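You operate a simulated robot arm through the tools that you are given. There is no shell and no other tool. Be economical: measure what you need, move in short steps, check, and stop when the job is done.

You run a simulated two-armed robot. Do the job below in one go: nothing can be reset, and whatever is moved stays where it is left.

TASK
Take the measuring glass with grey band and put it on top of the yellow box marked leads. Then take the blue cup marked dirty and leave it on the flat yellow pad. Then take the white cup with orange band on the bench area marked sorting and put it away on the top of the rebuild table. Keep to this order. Set down upright: measuring glass with grey band.

Only the result counts: the job must be done as asked and must still hold three seconds after the hand-in. Knocking over, shifting, dropping, spilling or breaking anything else fails it.

THE ROBOT
Two 7-joint arms with two-finger parallel grippers on one trunk, on a base that drives. Base frame: it is fixed to the floor where the robot stands at the start and does not move with it; the origin is under the middle of the robot, x ahead of it, y to its left, z up. Lengths are in mm, angles in degrees, forces in N, time in s.
The left shoulder is at the start at [50, 168, 882], the right one opposite. With the tool pointing down near the work surface each hand reaches from about 100 to 560 mm from the robot's upright axis, wherever it stands, measured 20 degrees to its own side. Places, roughly: blue cup marked dirty [1000, 1000, 1000]; flat yellow pad (8x12x2 cm) [-1200, -2500, 800]; top of the rebuild table [2900, 4600, 900]; white cup with orange band (9x9x8 cm) [500, 1700, 900]; yellow box marked leads [500, 2500, 1000]. Payload 1.57 kg a hand.
The TCP of each hand is the grasp point between the finger pads, 30 mm short of the fingertips. In the tool frame z runs along the fingers and y along their closing line. Largest opening 80 mm; finger width 17, thickness 12; the body of the gripper, 40 by 82 mm, starts 80 mm behind the TCP.
Orientation is told as [roll, pitch, yaw] about the base's x, y, z axes, in that order, counted from this pose: with the fingers straight down and closing along the base's y, the tool's x points along the base's -x, its y along +y and its z along -z.

THE INTERFACE
- The arms move only by the tool play_rows. It takes "left_steps", "right_steps" or both (then of equal length, played together; a hand with none holds still); each is a list of rows, each a list of 7 numbers: the turn, a rotation vector about the tool's x, y, z in degrees, then the shift along the tool's x, y, z in mm, then the finger opening in mm, from 0 to 80. In form: [[rx, ry, rz, dx, dy, dz, gripper], ...]. A call has 1 to 8 rows; each row shifts and turns the commanded pose from where the row before left it, along the tool's axes as they then stand. Each row takes 0.2 s and may step no farther than 50 mm and 8.6 degrees from the row before; otherwise, or with a gripper value out of range, the whole call is refused. Where a pose cannot be reached the arm comes as near as it can. A force on the tool above 40 N (or 10 N above the force at the start of the call, whichever is more), or a blocked arm, ends the call early, and 0.2 s more pass. Each finger travels about 45 mm/s and halts on what it meets, pressing with about 34 N; the grip force reading is that of the motor and also rises with nothing between the fingers. The clock runs only during rows and for 0.2 s after the last one: add rows that do not move to give the fingers time. It gives the time, the measured TCP pose, the force on the tool (base axes), the opening and the grip force at its end, in the units of the frame above (readings bear some noise), with the torque about the TCP (base axes, N m) and any sound that the robot's microphone picked up.
- Cameras (640 x 400 px; columns grow to the right, rows downward): "scene" is now at [102.8, 30.7, 1060.8]; the picture's right is [0.43, -0.90, 0.00], its down [-0.76, -0.37, -0.54] and it looks along [0.48, 0.23, -0.84] (base axes); focal length 293 px, centre (320, 200). "left" rides on the left gripper at [72, 7, -122] in its tool frame; the picture's right is [-0.09, 1.00, 0.00], its down [-0.84, -0.08, -0.54] and it looks along [-0.54, -0.05, 0.84] (tool axes); focal length 238 px, centre (320, 200). "right" rides on the right gripper at [72, -7, -122] in its tool frame; the picture's right is [0.09, 1.00, 0.00], its down [-0.84, 0.08, -0.54] and it looks along [-0.54, 0.05, 0.84] (tool axes); focal length 238 px, centre (320, 200). There is no depth. A picture from a camera that has moved, and an enlarged one, comes with that camera's place and axes in the base frame and with its lens.
- capture(camera): a new picture of that camera. It takes no simulated time.
- lift_body(by): slides the trunk up (or, below 0, down) by that many mm; the arms and the scene camera ride with it, the base frame stays. It gives what a move gives, with no picture.
- base_move(legs): drives the robot by 1 to 6 legs, each [ahead, left, turn to the left] in mm, mm and degrees, along the robot's own axes; the way and the turn of a leg run together, so that a leg with both is an arc; at most 1500 mm and 180 degrees a leg. The arms and the cameras ride along, it lands a little off, and it stops where it bumps. It gives what a move gives.
- head_to(pan, tilt): turns the head with the scene camera to pan (to the left, within 80 degrees either way) and tilt (down, from -29 to 69), counted from straight ahead of the robot. It gives what a move gives.
- close_up(camera, box): a new picture of the part [left, top, right, bottom] of that camera's present view, enlarged. It takes no simulated time.
- hand_in(): hands the job in; it is judged then, once.

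Go step by step. Nothing tells you exact positions but the pictures and the camera data: compare them with the known pose of the tool, close in by small moves and look again before you grip or let go. The budget is 165 turns and 130 pictures, counting those below and the enlarged ones. Unless the task says otherwise, let go and move clear before handing in, and close with one line.

The tools are called after "Request:" as name(argument=value, ...) on one line, values as JSON. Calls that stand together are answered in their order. play_rows: Moves the arms, as the interface text tells. Its arguments: {"type":"object","properties":{"left_steps":{"type":"array","items":{"type":"array","items":{"type":"number"}}},"right_steps":{"type":"array","items":{"type":"array","items":{"type":"number"}}}},"required":[]} The other tools are called the same way: lift_body (by) slides the trunk up or down; base_move (legs) drives the base; head_to (pan, tilt) turns the head that bears the scene camera; capture (camera) takes a picture; close_up (camera, box) takes an enlarged picture of a part of a camera's view; hand_in () hands the job in.

At the start:

```text
t: 0.0
left_tool_pos: [311.1, 269.4, 567.2]
left_tool_rot: [0.0, 0.0, -0.1]
left_contact_force: [0.1, -0.3, 0.8]
left_moment: [0.02, 0.03, 0.0]
left_width: 79.7
left_gripper_force: 0.0
right_tool_pos: [346.9, -14.4, 543.3]
right_tool_rot: [0.0, 0.0, 0.0]
right_contact_force: [-0.7, -1.0, -0.6]
right_moment: [-0.01, 0.0, -0.01]
right_width: 80.0
right_gripper_force: 0.1
trunk travel left (down, up): [-50.0, 393.0]
robot x, y, heading: [1.2, 0.3, -0.2]
head pan, tilt: [25.7, 57.4]
```

scene: 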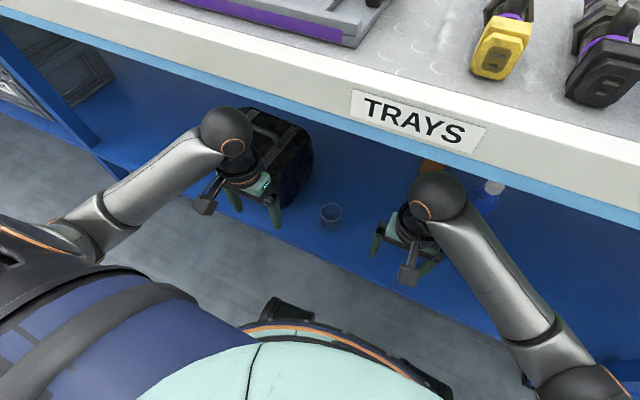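
right: 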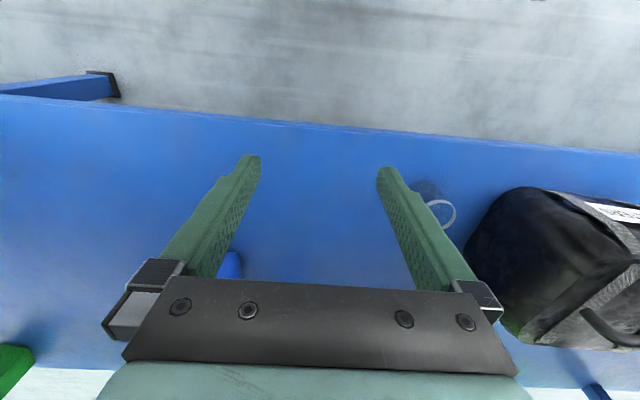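
left: 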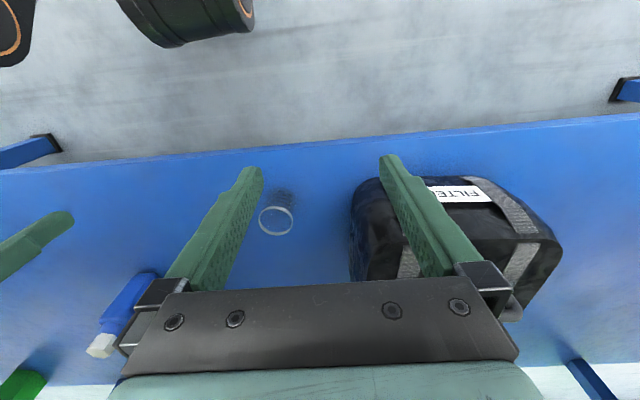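

I see a small glass on the lower shelf near [487, 178], beside a black bag, with the bench top above the arms. First I look closer at it and around the room.

Request:
close_up(camera="left", box=[220, 150, 360, 260])

Request:
close_up(camera="scene", box=[200, 90, 520, 290])

Request:
head_to(pan=75, tilt=15)

Request:
capture(camera="scene")

Request:
head_to(pan=0, tilt=20)

Request:
capture(camera="scene")

Request:
head_to(pan=-75, tilt=15)

Request:
capture(camera="scene")

```text
3.64 times, centred on (290, 205) of left
camera zoom: at [237.3, 275.5, 687.9], right [0.09, 1.0, 0.0], down [0.84, -0.08, 0.54], along [0.54, -0.05, -0.84], focal length 867 px, centre (429, 182)
```

zoom: 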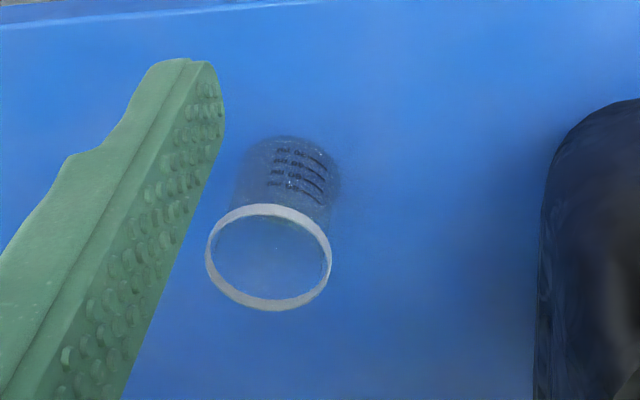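

```text
2.00 times, centred on (360, 190) of scene
camera zoom: at [102.8, 30.7, 1060.8], right [0.43, -0.9, 0.0], down [-0.76, -0.37, -0.54], along [0.48, 0.23, -0.84], focal length 586 px, centre (240, 220)
```

zoom: 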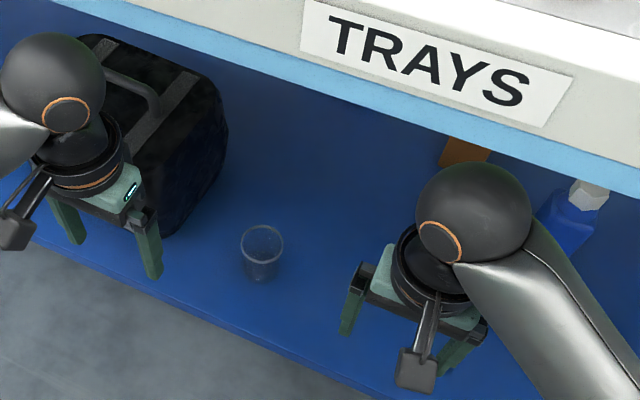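

```text
t: 1.2
left_tool_pos: [310.9, 269.9, 567.2]
left_tool_rot: [0.0, 0.0, 0.0]
left_contact_force: [0.1, 0.1, -0.1]
left_moment: [0.0, 0.03, -0.03]
left_width: 79.9
left_gripper_force: 0.0
right_tool_pos: [347.3, -14.1, 542.7]
right_tool_rot: [0.0, 0.1, 0.0]
right_contact_force: [-0.4, 1.0, 0.0]
right_moment: [0.02, -0.01, -0.02]
right_width: 80.0
right_gripper_force: 0.0
trunk travel left (down, up): [-50.0, 393.0]
robot x, y, heading: [-0.2, 2.6, 0.1]
head pan, tilt: [75.0, 15.0]
```

```text
124 pictures are left
camera scene: at [64.4, 90.7, 1124.0], right [0.97, -0.26, 0.0], down [-0.07, -0.25, -0.97], along [0.25, 0.93, -0.26], focal length 293 px, centre (320, 200)
```

scene: 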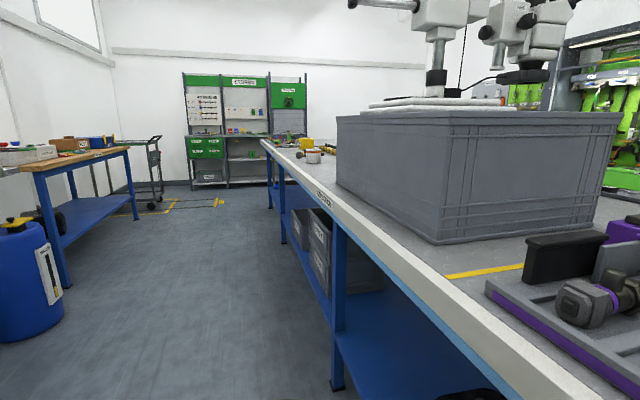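

```text
t: 2.6
left_tool_pos: [310.2, 269.5, 566.0]
left_tool_rot: [0.0, -0.1, 0.0]
left_contact_force: [0.0, 0.9, 0.4]
left_moment: [-0.02, -0.01, -0.02]
left_width: 80.1
left_gripper_force: 0.1
right_tool_pos: [348.4, -14.5, 541.9]
right_tool_rot: [0.1, 0.0, 0.0]
right_contact_force: [-0.3, -0.1, 0.4]
right_moment: [0.0, -0.03, 0.02]
right_width: 80.0
right_gripper_force: 0.1
trunk travel left (down, up): [-50.0, 393.0]
robot x, y, heading: [-0.4, -2.2, -0.4]
head pan, tilt: [0.0, 20.0]
```

```text
123 pictures are left
camera scene: at [133.3, 0.6, 1115.9], right [0.0, -1.0, 0.0], down [-0.34, 0.0, -0.94], along [0.94, 0.0, -0.34], focal length 293 px, centre (320, 200)
```

scene: 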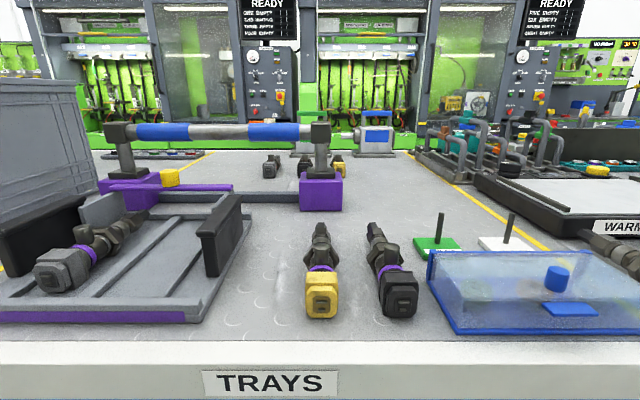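

```text
t: 4.1
left_tool_pos: [311.0, 269.4, 566.5]
left_tool_rot: [0.0, -0.1, 0.0]
left_contact_force: [-0.1, 0.0, 0.2]
left_moment: [0.02, -0.02, -0.03]
left_width: 80.0
left_gripper_force: 0.0
right_tool_pos: [347.2, -13.4, 542.4]
right_tool_rot: [0.0, 0.0, 0.0]
right_contact_force: [0.7, -0.2, -0.3]
right_moment: [0.0, -0.01, 0.0]
right_width: 80.1
right_gripper_force: 0.0
trunk travel left (down, up): [-50.0, 393.0]
robot x, y, heading: [-3.4, 1.0, 0.2]
head pan, tilt: [-75.0, 15.0]
```

```text
122 pictures are left
camera scene: at [64.4, -89.7, 1124.1], right [-0.97, -0.26, 0.0], down [-0.07, 0.25, -0.97], along [0.25, -0.93, -0.26], focal length 293 px, centre (320, 200)
```

scene: 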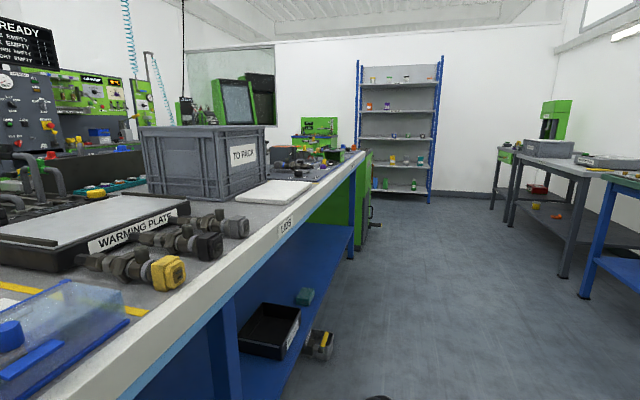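

The glass has a grey rim, centre about [472, 179], height about 80, diameter about 58. I move the left hand down in front of the shelf, then in over the glass.

Request:
play_rows(left_steps=[[0, 0, 0, 0, -22.5, 31.5, 80], [0, 0, 0, 0, -22.5, 31.5, 80], [0, 0, 0, 0, -22.5, 31.5, 80], [0, 0, 0, 0, -22.5, 31.5, 80], [0, 0, 0, -30, 0, 0, 80], [0, 0, 0, -30, 0, 0, 80], [0, 0, 0, -30, 0, 0, 80], [0, 0, 0, -30, 0, 0, 80]])

Request:
capture(camera="left")

Request:
head_to(pan=25.7, tilt=57.4)

Request:
capture(camera="scene")

```text
t: 5.9
left_tool_pos: [430.3, 180.0, 441.1]
left_tool_rot: [0.0, -0.1, 0.0]
left_contact_force: [-0.6, 0.7, 0.2]
left_moment: [-0.02, 0.03, -0.02]
left_width: 80.0
left_gripper_force: 0.1
right_tool_pos: [347.0, -13.4, 542.9]
right_tool_rot: [-0.1, -0.1, 0.0]
right_contact_force: [0.3, 0.8, -0.1]
right_moment: [0.01, 0.0, 0.01]
right_width: 79.8
right_gripper_force: 0.1
trunk travel left (down, up): [-50.0, 393.0]
robot x, y, heading: [-0.3, 2.9, 0.2]
head pan, tilt: [-75.0, 15.0]
```

```text
121 pictures are left
camera left: at [357.7, 185.5, 562.7], right [0.09, 1.0, 0.0], down [0.84, -0.08, 0.54], along [0.54, -0.05, -0.84], focal length 238 px, centre (320, 200)
```

left: 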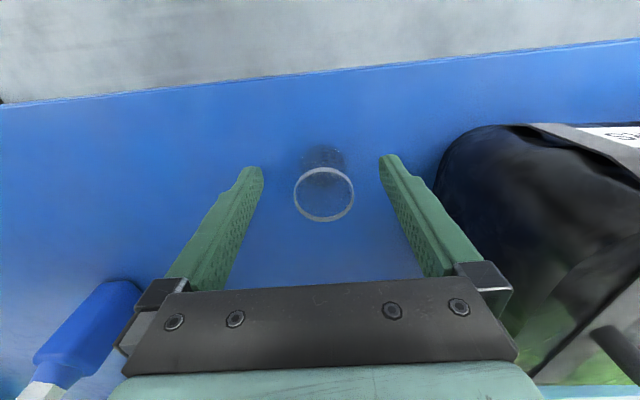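

```text
t: 7.7
left_tool_pos: [430.1, 179.8, 441.2]
left_tool_rot: [0.0, 0.0, 0.0]
left_contact_force: [-0.6, -0.6, 0.6]
left_moment: [0.0, -0.03, 0.04]
left_width: 79.7
left_gripper_force: 0.2
right_tool_pos: [348.3, -13.8, 542.4]
right_tool_rot: [0.0, 0.0, 0.0]
right_contact_force: [0.6, -0.5, 0.4]
right_moment: [-0.02, -0.02, 0.03]
right_width: 79.9
right_gripper_force: 0.0
trunk travel left (down, up): [-50.0, 393.0]
robot x, y, heading: [-0.5, 1.2, 0.0]
head pan, tilt: [25.7, 57.4]
```

```text
120 pictures are left
camera scene: at [102.9, 30.6, 1060.9], right [0.43, -0.9, 0.0], down [-0.76, -0.36, -0.54], along [0.49, 0.23, -0.84], focal length 293 px, centre (320, 200)
```

scene: 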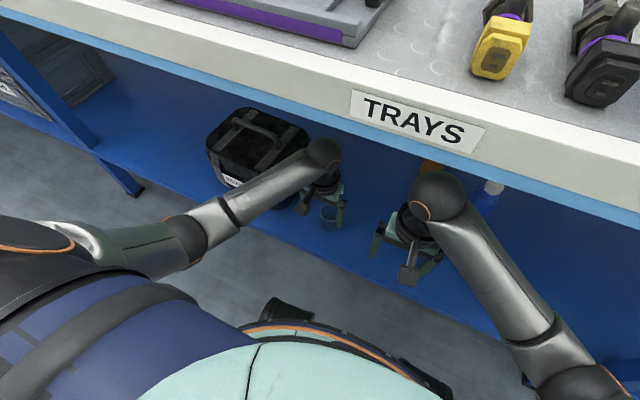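

Glass centre refined to [475, 178.5], rim z about 371. I move over it and descend.

Request:
play_rows(left_steps=[[0, 0, 0, -22.5, -0.5, 0, 80], [0, 0, 0, -22.5, -0.5, 0, 80], [0, 0, 0, 0, 0, 32, 80], [0, 0, 0, 0, 0, 32, 80], [0, 0, 0, 0, 0, 32, 80], [0, 0, 0, 0, 0, 0, 80]])

Request:
capture(camera="left")

```text
t: 9.1
left_tool_pos: [476.0, 180.2, 342.6]
left_tool_rot: [0.0, 0.0, 0.0]
left_contact_force: [-0.6, -0.3, -0.1]
left_moment: [-0.02, -0.02, 0.01]
left_width: 80.1
left_gripper_force: 0.0
right_tool_pos: [347.5, -12.6, 542.0]
right_tool_rot: [0.0, 0.1, 0.0]
right_contact_force: [-0.6, 0.5, 0.3]
right_moment: [-0.01, 0.01, -0.02]
right_width: 79.8
right_gripper_force: 0.0
trunk travel left (down, up): [-50.0, 393.0]
robot x, y, heading: [-0.6, -0.1, -0.0]
head pan, tilt: [25.7, 57.4]
```

```text
119 pictures are left
camera left: at [402.7, 186.1, 464.1], right [0.09, 1.0, 0.0], down [0.84, -0.08, 0.54], along [0.54, -0.05, -0.84], focal length 238 px, centre (320, 200)
```

left: 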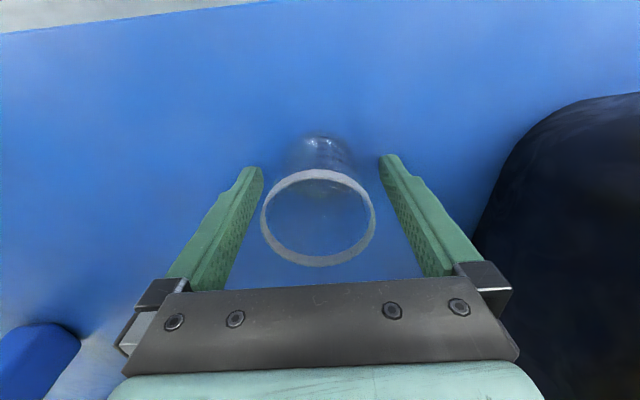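

The glass stands centred between the fingers; I close on it.

Request:
play_rows(left_steps=[[0, 0, 0, 0, 0, 0, 62], [0, 0, 0, 0, 0, 0, 54], [0, 0, 0, 0, 0, 0, 48], [0, 0, 0, 0, 0, 0, 48], [0, 0, 0, 0, 0, 0, 48]])

```text
t: 10.3
left_tool_pos: [474.3, 179.3, 342.3]
left_tool_rot: [0.0, 0.0, 0.1]
left_contact_force: [0.6, -1.3, 0.4]
left_moment: [0.01, -0.04, -0.04]
left_width: 56.0
left_gripper_force: 33.9
right_tool_pos: [347.5, -14.2, 542.6]
right_tool_rot: [0.0, 0.0, 0.0]
right_contact_force: [0.1, 0.3, 0.0]
right_moment: [-0.02, 0.0, -0.01]
right_width: 79.9
right_gripper_force: 0.0
trunk travel left (down, up): [-50.0, 393.0]
robot x, y, heading: [0.6, -0.4, 0.0]
head pan, tilt: [25.7, 57.4]
```

Gripped at 56 mm. Lift 40, back out from under the bench, then raise a little.

Request:
play_rows(left_steps=[[0, 0, 0, 0, 0, -25, 48], [0, 0, 0, 0, 0, -25, 48], [0, 0, 0, 40, 0, 0, 48], [0, 0, 0, 40, 0, 0, 48], [0, 0, 0, 40, 0, 0, 48], [0, 0, 0, 40, 0, 0, 48], [0, 0, 0, 20, 0, -30, 48], [0, 0, 0, 0, 0, -40, 48]])

Request:
capture(camera="left")

Request:
capture(camera="scene")

```text
t: 12.1
left_tool_pos: [294.5, 180.0, 465.1]
left_tool_rot: [0.1, 0.2, 0.0]
left_contact_force: [-1.1, -0.1, -0.3]
left_moment: [0.03, 0.02, 0.01]
left_width: 55.7
left_gripper_force: 33.6
right_tool_pos: [348.3, -12.9, 541.5]
right_tool_rot: [-0.1, 0.0, 0.1]
right_contact_force: [0.3, 0.7, 0.9]
right_moment: [-0.02, 0.0, 0.02]
right_width: 79.9
right_gripper_force: 0.0
trunk travel left (down, up): [-50.0, 393.0]
robot x, y, heading: [1.7, 0.7, 0.2]
head pan, tilt: [25.7, 57.4]
```

```text
118 pictures are left
camera left: at [221.9, 185.3, 586.9], right [0.09, 1.0, 0.0], down [0.84, -0.08, 0.54], along [0.54, -0.05, -0.84], focal length 238 px, centre (320, 200)
```

left: 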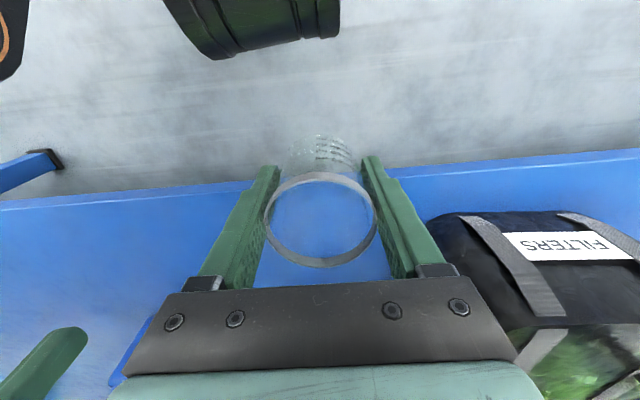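

```text
117 pictures are left
camera scene: at [102.9, 30.7, 1060.8], right [0.43, -0.9, 0.0], down [-0.76, -0.37, -0.54], along [0.49, 0.23, -0.84], focal length 293 px, centre (320, 200)
```

scene: 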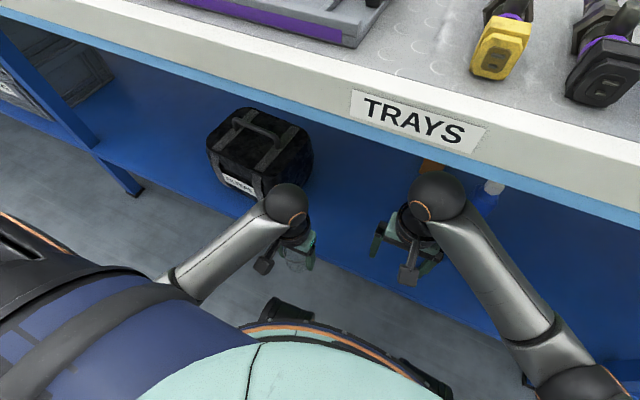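

The glass is held and clear of the shelf. I back away from the bench, raise the trunk, and look leftward along the bench.

Request:
base_move(legs=[[-350, 0, 0]])

Request:
lift_body(by=380)

Request:
head_to(pan=60, tilt=20)

Request:
capture(camera="scene")

```text
t: 14.3
left_tool_pos: [-50.4, 179.1, 465.0]
left_tool_rot: [0.0, 0.0, 0.3]
left_contact_force: [-0.1, -0.9, -0.7]
left_moment: [-0.02, 0.0, -0.02]
left_width: 55.8
left_gripper_force: 34.3
right_tool_pos: [2.6, -12.3, 541.4]
right_tool_rot: [0.0, -0.1, 0.2]
right_contact_force: [0.8, 0.0, -0.1]
right_moment: [-0.02, 0.0, 0.01]
right_width: 80.0
right_gripper_force: 0.1
trunk travel left (down, up): [-50.0, 393.0]
robot x, y, heading: [-344.3, -1.3, 0.4]
head pan, tilt: [25.7, 57.4]
```

```text
t: 18.0
left_tool_pos: [-49.8, 178.9, 845.0]
left_tool_rot: [0.0, -0.1, 0.2]
left_contact_force: [0.2, 0.2, -1.2]
left_moment: [-0.03, -0.02, 0.0]
left_width: 55.5
left_gripper_force: 34.0
right_tool_pos: [2.8, -13.2, 921.0]
right_tool_rot: [0.0, -0.1, 0.2]
right_contact_force: [0.1, -0.2, -0.2]
right_moment: [0.0, -0.02, 0.03]
right_width: 80.1
right_gripper_force: 0.1
trunk travel left (down, up): [-430.0, 13.0]
robot x, y, heading: [-343.5, -2.5, 0.1]
head pan, tilt: [25.7, 57.4]
```

```text
t: 19.0
left_tool_pos: [-48.5, 179.5, 844.7]
left_tool_rot: [0.0, -0.1, 0.3]
left_contact_force: [-0.9, 0.5, -1.1]
left_moment: [0.02, 0.02, 0.0]
left_width: 55.6
left_gripper_force: 34.1
right_tool_pos: [3.6, -12.5, 921.0]
right_tool_rot: [0.0, 0.0, 0.2]
right_contact_force: [-0.7, -0.6, 0.2]
right_moment: [0.01, 0.01, 0.0]
right_width: 80.1
right_gripper_force: 0.0
trunk travel left (down, up): [-430.0, 13.0]
robot x, y, heading: [-343.7, -2.7, 0.4]
head pan, tilt: [60.0, 20.0]
```

```text
116 pictures are left
camera scene: at [-257.9, 80.8, 1495.9], right [0.87, -0.5, 0.0], down [-0.17, -0.3, -0.94], along [0.47, 0.82, -0.34], focal length 293 px, centre (320, 200)
```

scene: 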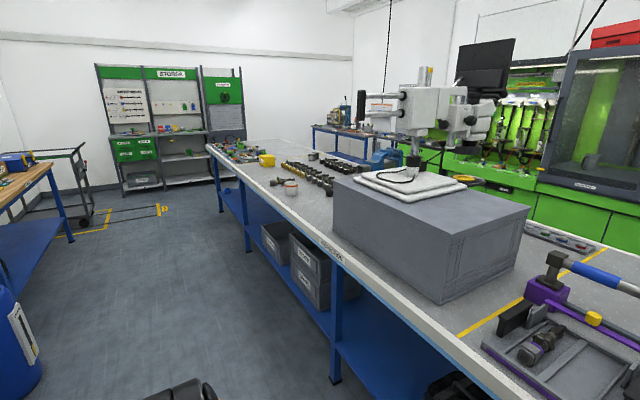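

The way left along the bench is clear. I drive 2350 mm left and look at the box.

Request:
base_move(legs=[[0, 1200, 0], [0, 1100, 0]])

Request:
head_to(pan=0, tilt=35)

Request:
capture(camera="scene")

```text
t: 30.4
left_tool_pos: [-50.3, 2485.5, 844.3]
left_tool_rot: [0.0, 0.0, -0.1]
left_contact_force: [0.5, -0.1, -1.4]
left_moment: [0.0, -0.01, -0.01]
left_width: 54.9
left_gripper_force: 34.1
right_tool_pos: [1.2, 2291.1, 922.3]
right_tool_rot: [-0.1, 0.0, -0.1]
right_contact_force: [-0.3, -0.9, -0.3]
right_moment: [0.0, -0.03, -0.05]
right_width: 80.1
right_gripper_force: 0.0
trunk travel left (down, up): [-430.0, 13.0]
robot x, y, heading: [-344.9, 2306.6, -0.2]
head pan, tilt: [60.0, 20.0]
```

```text
t: 31.7
left_tool_pos: [-50.9, 2484.8, 845.1]
left_tool_rot: [0.0, -0.1, -0.1]
left_contact_force: [0.6, -0.7, -0.5]
left_moment: [0.03, -0.01, 0.0]
left_width: 54.9
left_gripper_force: 33.9
right_tool_pos: [0.9, 2291.4, 922.5]
right_tool_rot: [0.0, 0.1, -0.1]
right_contact_force: [-0.3, 1.0, 0.6]
right_moment: [-0.03, -0.01, 0.01]
right_width: 80.2
right_gripper_force: 0.0
trunk travel left (down, up): [-430.0, 13.0]
robot x, y, heading: [-347.8, 2306.8, 0.1]
head pan, tilt: [0.0, 35.0]
```

```text
115 pictures are left
camera scene: at [-217.7, 2306.3, 1472.1], right [0.0, -1.0, 0.0], down [-0.57, 0.0, -0.82], along [0.82, 0.0, -0.57], focal length 293 px, centre (320, 200)
```

scene: 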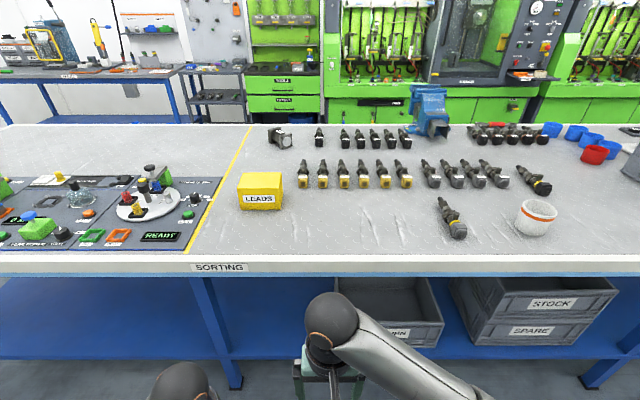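

The box marked leads stands with its top centre about [676, 2515, 932]. I raise the left hand with the glass and lift and retract the right hand, then drive up to the bench.

Request:
play_rows(left_steps=[[0, 0, 0, 0, 0, -45, 48], [0, 0, 0, 0, 0, -45, 48], [0, 0, 0, 0, 0, -45, 48], [0, 0, 0, 0, 0, -45, 48], [0, 0, 0, 0, 0, -45, 48]], right_steps=[[0, 0, 0, 25, -20, -30, 80], [0, 0, 0, 25, -20, -30, 80], [0, 0, 0, 25, -20, -30, 80], [0, 0, 0, 25, -20, -30, 80], [0, 0, 0, 25, -20, -30, 80]])

Request:
capture(camera="left")

Request:
close_up(camera="scene", box=[190, 130, 350, 230])

```text
t: 32.9
left_tool_pos: [-51.1, 2486.5, 1072.3]
left_tool_rot: [0.1, 0.1, -0.1]
left_contact_force: [-0.5, -0.5, 0.8]
left_moment: [0.01, 0.01, 0.01]
left_width: 55.0
left_gripper_force: 34.0
right_tool_pos: [-118.7, 2194.7, 1074.2]
right_tool_rot: [-0.2, 0.1, -0.1]
right_contact_force: [-0.1, -0.1, 0.9]
right_moment: [-0.03, -0.02, 0.04]
right_width: 80.1
right_gripper_force: 0.0
right hand out of reach, approached as far as the arm can: row 5
trunk travel left (down, up): [-430.0, 13.0]
robot x, y, heading: [-345.8, 2309.1, -0.2]
head pan, tilt: [0.0, 35.0]
```

```text
114 pictures are left
camera left: at [-123.8, 2492.1, 1192.9], right [0.09, 1.0, 0.0], down [0.84, -0.08, 0.54], along [0.54, -0.05, -0.84], focal length 238 px, centre (320, 200)
```

left: 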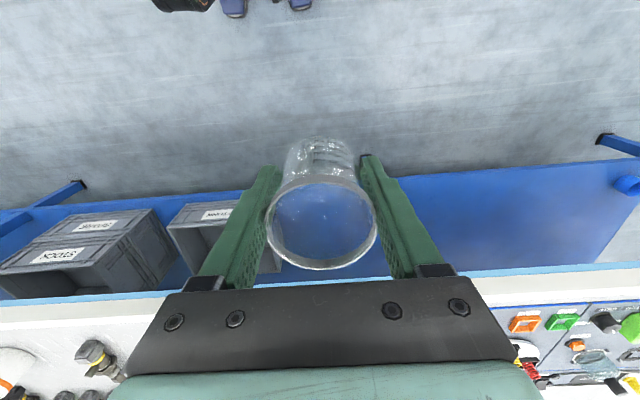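

```text
4.00 times, centred on (270, 180) of scene
camera zoom: at [-217.9, 2306.1, 1472.0], right [0.0, -1.0, 0.0], down [-0.57, 0.0, -0.82], along [0.82, 0.0, -0.57], focal length 1173 px, centre (520, 280)
```

zoom: 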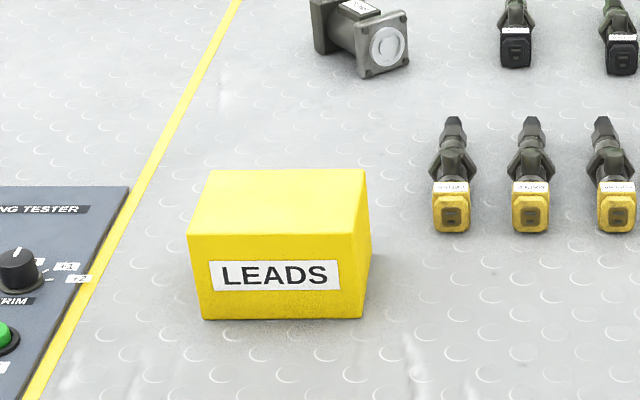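

Request:
close_up(camera="left", box=[240, 110, 400, 290])

Request:
base_move(legs=[[390, 20, 0]])

Request:
capture(camera="scene")

```text
2.22 times, centred on (320, 200) of left
camera zoom: at [-123.8, 2492.1, 1192.9], right [0.09, 1.0, 0.0], down [0.84, -0.08, 0.54], along [0.54, -0.05, -0.84], focal length 530 px, centre (320, 200)
```

zoom: 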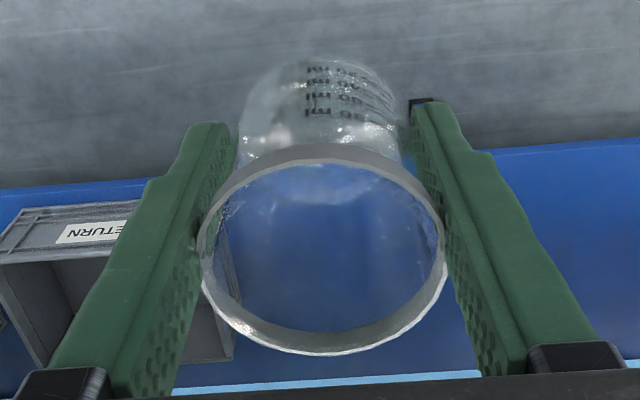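

```text
t: 35.4
left_tool_pos: [341.5, 2503.7, 1069.8]
left_tool_rot: [0.0, 0.0, -0.3]
left_contact_force: [-0.4, 0.2, 0.0]
left_moment: [0.0, -0.01, 0.03]
left_width: 54.8
left_gripper_force: 34.0
right_tool_pos: [273.7, 2214.7, 1072.2]
right_tool_rot: [-0.1, 0.2, -0.4]
right_contact_force: [0.9, -0.6, 0.4]
right_moment: [0.01, 0.03, -0.02]
right_width: 80.0
right_gripper_force: 0.2
trunk travel left (down, up): [-430.0, 13.0]
robot x, y, heading: [44.9, 2327.2, -0.3]
head pan, tilt: [0.0, 35.0]
```

```text
111 pictures are left
camera scene: at [173.9, 2325.0, 1472.0], right [-0.01, -1.0, 0.0], down [-0.57, 0.0, -0.82], along [0.82, 0.0, -0.57], focal length 293 px, centre (320, 200)
```

scene: 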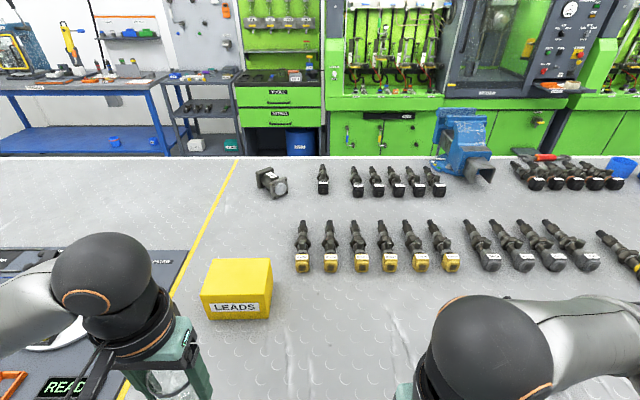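

Request:
close_up(camera="scene", box=[180, 240, 300, 330])

Request:
play_rows(left_steps=[[0, 0, 0, 0, 0, -40, 48], [0, 0, 0, -40, 0, 0, 48], [0, 0, 0, -40, 0, 0, 48], [0, 0, 0, -40, 0, 0, 48]])

Request:
capture(camera="left")

Request:
capture(camera="scene")

```text
4.44 times, centred on (240, 285) of scene
camera zoom: at [173.9, 2325.0, 1472.0], right [-0.01, -1.0, 0.0], down [-0.57, 0.0, -0.82], along [0.82, 0.0, -0.57], focal length 1303 px, centre (676, -178)
```

zoom: 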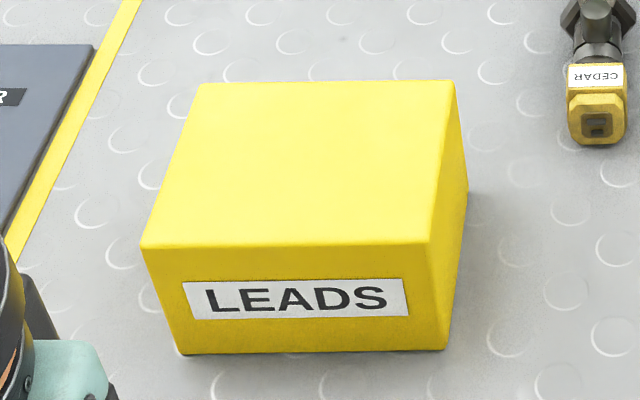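

```text
t: 36.4
left_tool_pos: [460.4, 2503.7, 1110.7]
left_tool_rot: [0.1, 0.1, -0.4]
left_contact_force: [0.1, 1.1, 0.5]
left_moment: [-0.02, 0.02, 0.01]
left_width: 54.9
left_gripper_force: 33.7
right_tool_pos: [273.5, 2213.6, 1073.9]
right_tool_rot: [-0.1, 0.1, -0.3]
right_contact_force: [-0.1, -1.0, 0.1]
right_moment: [0.0, 0.03, -0.03]
right_width: 80.0
right_gripper_force: 0.1
trunk travel left (down, up): [-430.0, 13.0]
robot x, y, heading: [41.4, 2322.2, -0.3]
head pan, tilt: [0.0, 35.0]
```

```text
109 pictures are left
camera left: at [388.3, 2510.8, 1232.0], right [0.1, 1.0, 0.0], down [0.84, -0.08, 0.54], along [0.54, -0.05, -0.84], focal length 238 px, centre (320, 200)
```

left: 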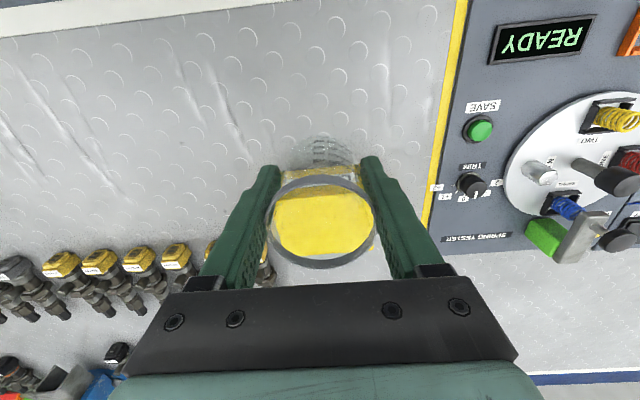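

```text
108 pictures are left
camera scene: at [173.9, 2324.9, 1472.0], right [-0.01, -1.0, 0.0], down [-0.57, 0.0, -0.82], along [0.82, 0.0, -0.57], focal length 293 px, centre (320, 200)
```

scene: 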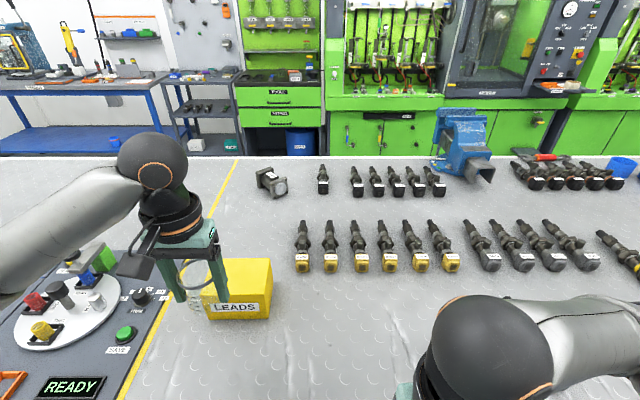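

Box refined: x 545–639, y 2437–2565, top z about 986. I move over its centre and come down partway.

Request:
play_rows(left_steps=[[0, 0, 0, -44, -1, 0, 48], [0, 0, 0, -44, -1, 0, 48], [0, 0, 0, -44, 0, 0, 48], [0, 0, 0, 0, 0, 30, 48], [0, 0, 0, 0, 0, 26, 48], [0, 0, 0, 0, 0, 0, 48]])

Request:
capture(camera="left")

Request:
close_up(camera="scene", box=[140, 180, 320, 340])

```text
t: 37.8
left_tool_pos: [592.8, 2502.3, 1056.1]
left_tool_rot: [0.0, 0.0, -0.4]
left_contact_force: [-0.6, -0.3, 0.3]
left_moment: [-0.01, 0.01, -0.04]
left_width: 55.2
left_gripper_force: 33.3
right_tool_pos: [272.7, 2215.3, 1073.1]
right_tool_rot: [-0.1, 0.1, -0.3]
right_contact_force: [0.2, 0.5, -0.4]
right_moment: [0.03, 0.02, 0.01]
right_width: 80.1
right_gripper_force: 0.1
trunk travel left (down, up): [-430.0, 13.0]
robot x, y, heading: [44.3, 2326.2, -0.5]
head pan, tilt: [0.0, 35.0]
```

```text
107 pictures are left
camera left: at [521.0, 2509.4, 1177.2], right [0.1, 1.0, 0.0], down [0.84, -0.08, 0.54], along [0.54, -0.05, -0.84], focal length 238 px, centre (320, 200)
```

left: 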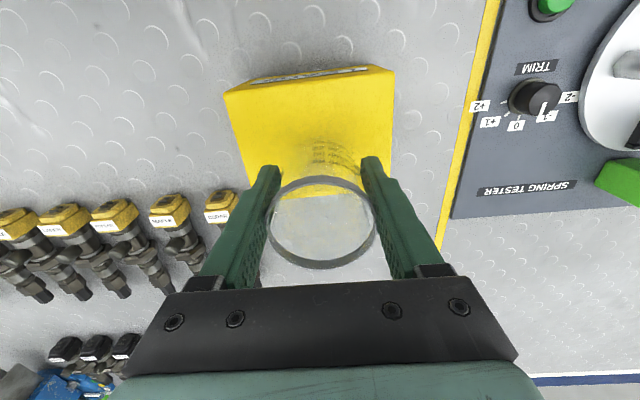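

```text
2.50 times, centred on (230, 260) of scene
camera zoom: at [173.1, 2325.1, 1472.1], right [-0.01, -1.0, 0.0], down [-0.57, 0.0, -0.82], along [0.82, 0.0, -0.57], focal length 733 px, centre (545, 50)
```

zoom: 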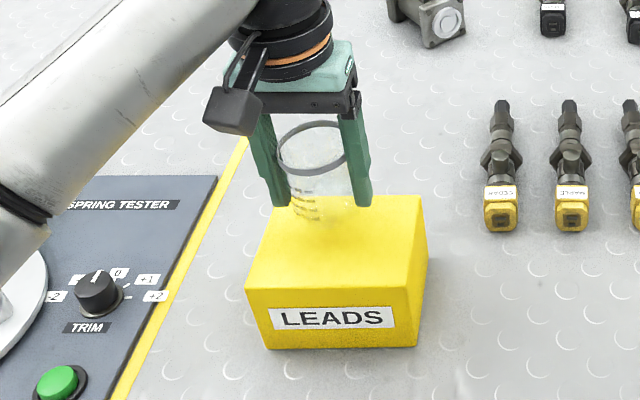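

The hand camera confirms the box top at z 986 and the glass centred. I lower slowly and watch the force.

Request:
play_rows(left_steps=[[0, 0, 0, 0, 0, 10, 48], [0, 0, 0, 0, 0, 9, 48], [0, 0, 0, 0, 0, 0, 48]])

Request:
close_up(camera="scene", box=[200, 220, 260, 280])

```text
t: 38.5
left_tool_pos: [592.9, 2502.3, 1036.8]
left_tool_rot: [0.0, 0.0, -0.3]
left_contact_force: [0.1, 0.6, -1.2]
left_moment: [0.0, -0.01, -0.04]
left_width: 54.9
left_gripper_force: 34.2
right_tool_pos: [271.9, 2215.8, 1072.9]
right_tool_rot: [-0.1, 0.1, -0.3]
right_contact_force: [-0.1, 0.2, 0.0]
right_moment: [-0.03, 0.0, -0.02]
right_width: 79.8
right_gripper_force: 0.1
trunk travel left (down, up): [-430.0, 13.0]
robot x, y, heading: [43.5, 2325.5, -0.1]
head pan, tilt: [0.0, 35.0]
```

```text
6.67 times, centred on (230, 250) of scene
camera zoom: at [173.3, 2325.0, 1472.1], right [-0.01, -1.0, 0.0], down [-0.57, 0.0, -0.82], along [0.82, 0.0, -0.57], focal length 1954 px, centre (920, -133)
```

zoom: 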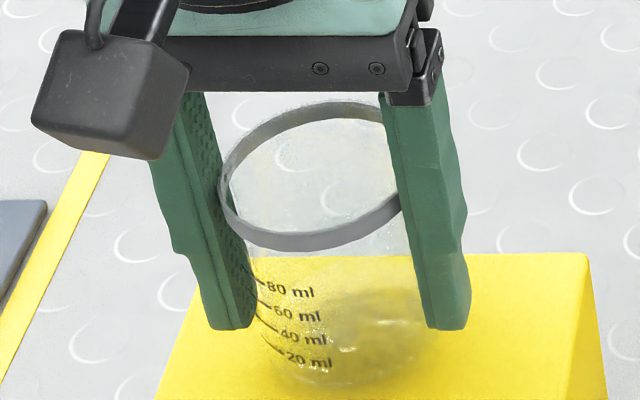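

Request:
play_rows(left_steps=[[0, 0, 0, 0, 0, 2, 48], [0, 0, 0, 0, 0, 2, 48], [0, 0, 0, 0, 0, 0, 48]])

Request:
play_rows(left_steps=[[0, 0, 0, 0, 0, 2, 48], [0, 0, 0, 0, 0, 0, 48]])

Request:
play_rows(left_steps=[[0, 0, 0, 0, 0, 1.5, 48], [0, 0, 0, 0, 0, 0, 48]])

Request:
close_up(camera="scene", box=[200, 220, 260, 280])

```text
t: 39.4
left_tool_pos: [593.4, 2500.9, 1033.4]
left_tool_rot: [0.0, 0.0, -0.4]
left_contact_force: [-1.2, 0.3, -1.2]
left_moment: [0.02, 0.0, 0.0]
left_width: 55.1
left_gripper_force: 34.1
right_tool_pos: [273.6, 2214.9, 1073.8]
right_tool_rot: [-0.1, 0.1, -0.3]
right_contact_force: [0.4, 0.1, 0.2]
right_moment: [-0.02, -0.01, -0.02]
right_width: 80.0
right_gripper_force: 0.1
trunk travel left (down, up): [-430.0, 13.0]
robot x, y, heading: [44.9, 2322.5, -0.4]
head pan, tilt: [0.0, 35.0]
```

```text
t: 40.0
left_tool_pos: [594.0, 2501.4, 1029.4]
left_tool_rot: [0.0, 0.0, -0.4]
left_contact_force: [-0.3, -0.6, -0.1]
left_moment: [0.0, -0.02, -0.01]
left_width: 55.1
left_gripper_force: 34.1
right_tool_pos: [272.8, 2214.1, 1073.7]
right_tool_rot: [-0.1, 0.0, -0.3]
right_contact_force: [0.0, 0.2, 0.4]
right_moment: [0.01, -0.04, 0.01]
right_width: 79.9
right_gripper_force: 0.1
trunk travel left (down, up): [-430.0, 13.0]
robot x, y, heading: [44.4, 2326.1, -0.6]
head pan, tilt: [0.0, 35.0]
```

```text
t: 40.5
left_tool_pos: [592.5, 2501.2, 1027.5]
left_tool_rot: [0.0, 0.0, -0.3]
left_contact_force: [-0.2, -1.8, -0.4]
left_moment: [-0.03, 0.02, -0.02]
left_width: 54.8
left_gripper_force: 33.6
right_tool_pos: [272.1, 2215.3, 1073.1]
right_tool_rot: [-0.1, 0.0, -0.3]
right_contact_force: [0.5, -0.9, -0.5]
right_moment: [0.0, -0.02, -0.01]
right_width: 80.1
right_gripper_force: 0.0
trunk travel left (down, up): [-430.0, 13.0]
robot x, y, heading: [45.1, 2325.9, -0.2]
head pan, tilt: [0.0, 35.0]
```

```text
6.67 times, centred on (230, 250) of scene
camera zoom: at [173.3, 2325.0, 1472.1], right [-0.01, -1.0, 0.0], down [-0.57, 0.0, -0.82], along [0.82, 0.0, -0.57], focal length 1954 px, centre (920, -133)
```

zoom: 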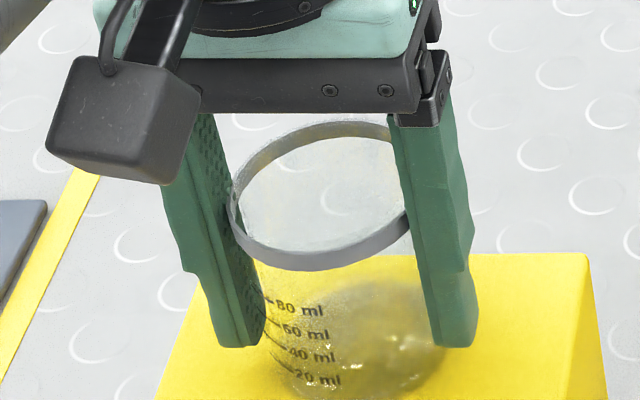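

Request:
play_rows(left_steps=[[0, 0, 0, 0, 0, 1.5, 48], [0, 0, 0, 0, 0, 0, 48]])

Request:
play_rows(left_steps=[[0, 0, 0, 0, 0, 1.5, 48], [0, 0, 0, 0, 0, 0, 48]])

```text
t: 41.1
left_tool_pos: [593.7, 2501.0, 1028.6]
left_tool_rot: [0.0, -0.2, -0.3]
left_contact_force: [0.6, 0.9, 2.1]
left_moment: [0.05, 0.01, -0.01]
left_width: 54.8
left_gripper_force: 33.6
right_tool_pos: [272.3, 2214.6, 1073.8]
right_tool_rot: [-0.1, 0.1, -0.3]
right_contact_force: [-0.3, 0.3, 0.1]
right_moment: [0.01, 0.01, 0.0]
right_width: 80.0
right_gripper_force: 0.0
trunk travel left (down, up): [-430.0, 13.0]
robot x, y, heading: [43.4, 2320.9, -0.5]
head pan, tilt: [0.0, 35.0]
```

```text
t: 41.8
left_tool_pos: [592.2, 2500.5, 1026.6]
left_tool_rot: [0.0, -0.2, -0.3]
left_contact_force: [3.1, 0.9, 12.1]
left_moment: [0.04, 0.13, 0.0]
left_width: 54.9
left_gripper_force: 33.9
right_tool_pos: [273.4, 2214.6, 1073.0]
right_tool_rot: [-0.1, 0.1, -0.3]
right_contact_force: [1.1, 0.6, -0.7]
right_moment: [-0.02, -0.02, -0.02]
right_width: 80.1
right_gripper_force: 0.0
trunk travel left (down, up): [-430.0, 13.0]
robot x, y, heading: [43.2, 2326.6, -0.5]
head pan, tilt: [0.0, 35.0]
```

Contact felt at 12 N, the glass stands on the box. I relieve slightly, open, and rise.

Request:
play_rows(left_steps=[[0, 0, 0, 0, 0, -0.8, 48], [0, 0, 0, 0, 0, 0, 58], [0, 0, 0, 0, 0, 0, 64], [0, 0, 0, 0, 0, 0, 72], [0, 0, 0, 0, 0, 0, 80], [0, 0, 0, 0, 0, 0, 80]])

Request:
capture(camera="left")

Request:
close_up(camera="scene", box=[180, 200, 280, 330])

```text
t: 43.1
left_tool_pos: [592.6, 2501.8, 1026.0]
left_tool_rot: [-0.1, 0.0, -0.3]
left_contact_force: [0.6, -0.1, -0.1]
left_moment: [-0.04, 0.0, -0.02]
left_width: 80.2
left_gripper_force: 0.1
right_tool_pos: [273.2, 2216.0, 1073.3]
right_tool_rot: [-0.2, 0.1, -0.3]
right_contact_force: [-0.1, -0.1, -0.7]
right_moment: [-0.01, 0.0, 0.02]
right_width: 80.1
right_gripper_force: 0.1
trunk travel left (down, up): [-430.0, 13.0]
robot x, y, heading: [46.7, 2325.9, -0.3]
head pan, tilt: [0.0, 35.0]
```

```text
103 pictures are left
camera left: at [520.4, 2507.3, 1148.0], right [0.1, 1.0, 0.0], down [0.84, -0.08, 0.54], along [0.54, -0.05, -0.84], focal length 238 px, centre (320, 200)
```

left: 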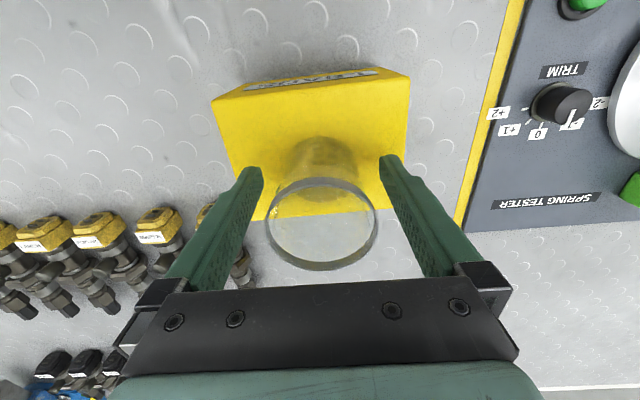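

```text
3.08 times, centred on (230, 265) of scene
camera zoom: at [173.2, 2325.0, 1472.1], right [-0.01, -1.0, 0.0], down [-0.57, 0.0, -0.82], along [0.82, 0.0, -0.57], focal length 902 px, centre (597, 0)
```

zoom: 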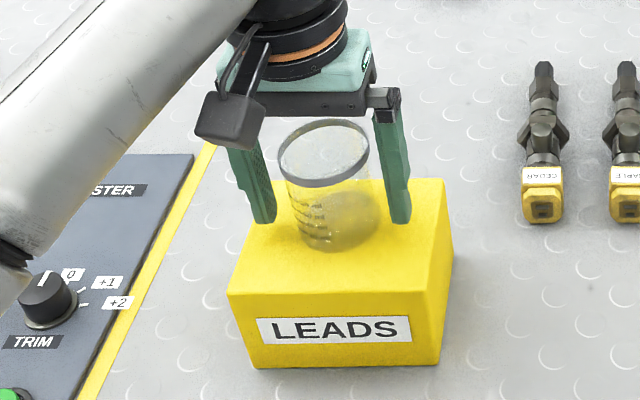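

The glass stands upright in the middle of the box. I rise clear and draw the left hand back.

Request:
play_rows(left_steps=[[0, 0, 0, 0, 0, -30, 80], [0, 0, 0, 0, 0, -40, 80], [0, 0, 0, 0, 0, -40, 80], [0, 0, 0, 45, 0, 0, 80], [0, 0, 0, 45, 0, 0, 80], [0, 0, 0, 45, 0, 0, 80], [0, 0, 0, 45, 0, 0, 80], [0, 0, 0, 45, 0, 0, 80]])

Request:
head_to(pan=-45, tilt=25)

Request:
capture(camera="scene")

```text
t: 45.0
left_tool_pos: [366.6, 2501.9, 1136.3]
left_tool_rot: [0.0, 0.0, -0.2]
left_contact_force: [-0.4, 1.3, -0.1]
left_moment: [0.0, 0.0, 0.01]
left_width: 80.1
left_gripper_force: 0.0
right_tool_pos: [271.5, 2214.2, 1073.1]
right_tool_rot: [-0.1, 0.1, -0.3]
right_contact_force: [0.1, -0.9, 0.3]
right_moment: [0.02, 0.01, -0.02]
right_width: 80.0
right_gripper_force: 0.1
trunk travel left (down, up): [-430.0, 13.0]
robot x, y, heading: [46.8, 2323.6, -0.5]
head pan, tilt: [0.0, 35.0]
```

```text
t: 46.1
left_tool_pos: [368.7, 2501.4, 1136.8]
left_tool_rot: [0.0, 0.0, -0.2]
left_contact_force: [-0.3, -0.6, -0.2]
left_moment: [-0.02, 0.0, -0.01]
left_width: 80.0
left_gripper_force: 0.1
right_tool_pos: [271.7, 2215.3, 1073.2]
right_tool_rot: [-0.1, 0.1, -0.3]
right_contact_force: [0.0, -0.4, -0.1]
right_moment: [-0.02, 0.0, 0.01]
right_width: 80.3
right_gripper_force: 0.0
trunk travel left (down, up): [-430.0, 13.0]
robot x, y, heading: [43.0, 2325.3, -0.3]
head pan, tilt: [-45.0, 25.0]
```

```text
101 pictures are left
camera scene: at [150.0, 2260.0, 1487.8], right [-0.71, -0.7, 0.0], down [-0.3, 0.3, -0.91], along [0.64, -0.64, -0.42], focal length 293 px, centre (320, 200)
```

scene: 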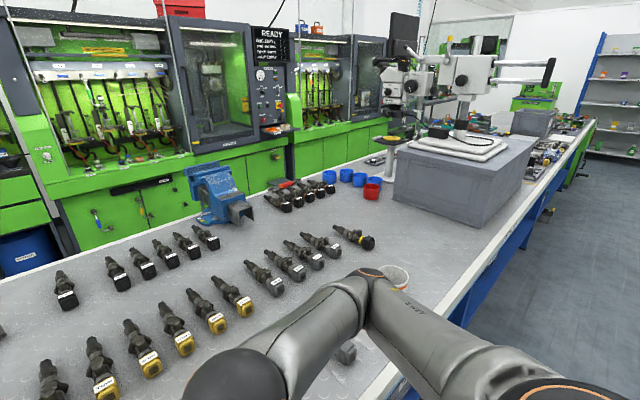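

Request:
close_up(camera="scene", box=[290, 150, 420, 230])

```text
4.92 times, centred on (355, 190) of scene
camera zoom: at [150.0, 2260.0, 1487.8], right [-0.71, -0.7, 0.0], down [-0.3, 0.3, -0.91], along [0.64, -0.64, -0.42], focal length 1443 px, centre (148, 249)
```

zoom: 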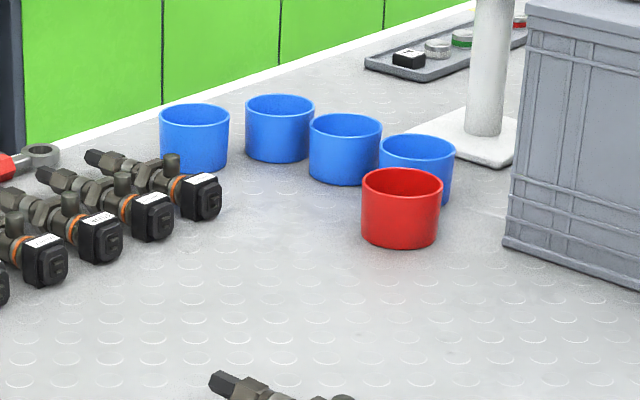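

The four blue cups (about x 940–1150, y 1070–1190) show no mark from this side. I back off and drive right for a better view.

Request:
base_move(legs=[[-300, 0, 0], [0, -1150, 0]])

Request:
head_to(pan=0, tilt=25)

Request:
capture(camera="scene")

Request:
close_up(camera="scene", box=[260, 130, 380, 200])

```text
t: 53.6
left_tool_pos: [65.8, 1351.0, 1136.2]
left_tool_rot: [0.0, -0.1, 0.2]
left_contact_force: [0.6, 0.0, -0.1]
left_moment: [-0.01, 0.01, -0.01]
left_width: 79.9
left_gripper_force: 0.1
right_tool_pos: [-26.6, 1062.6, 1073.4]
right_tool_rot: [-0.1, 0.1, 0.2]
right_contact_force: [1.0, -0.1, -0.5]
right_moment: [0.0, -0.01, 0.0]
right_width: 80.1
right_gripper_force: 0.1
trunk travel left (down, up): [-430.0, 13.0]
robot x, y, heading: [-258.9, 1172.6, 0.0]
head pan, tilt: [-45.0, 25.0]
```

```text
t: 54.7
left_tool_pos: [65.8, 1351.4, 1136.3]
left_tool_rot: [0.0, 0.0, 0.4]
left_contact_force: [-0.7, 0.0, 0.8]
left_moment: [0.0, -0.02, -0.01]
left_width: 79.6
left_gripper_force: 0.2
right_tool_pos: [-25.2, 1062.5, 1074.1]
right_tool_rot: [-0.1, 0.1, 0.1]
right_contact_force: [0.2, 0.4, 0.9]
right_moment: [0.03, 0.02, 0.0]
right_width: 80.1
right_gripper_force: 0.0
trunk travel left (down, up): [-430.0, 13.0]
robot x, y, heading: [-252.6, 1170.6, 0.1]
head pan, tilt: [0.0, 25.0]
```

```text
99 pictures are left
camera scene: at [-122.9, 1172.3, 1487.8], right [0.0, -1.0, 0.0], down [-0.42, 0.0, -0.91], along [0.91, 0.0, -0.42], focal length 293 px, centre (320, 200)
```

scene: 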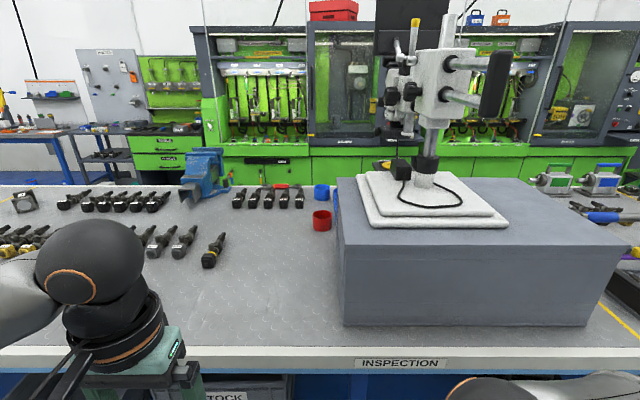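

```text
5.33 times, centred on (320, 165) of scene
camera zoom: at [-122.9, 1172.3, 1487.8], right [0.0, -1.0, 0.0], down [-0.42, 0.0, -0.91], along [0.91, 0.0, -0.42], focal length 1563 px, centre (320, 387)
```

zoom: 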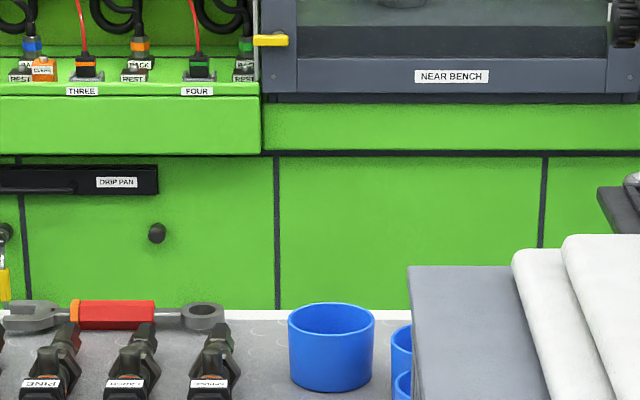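

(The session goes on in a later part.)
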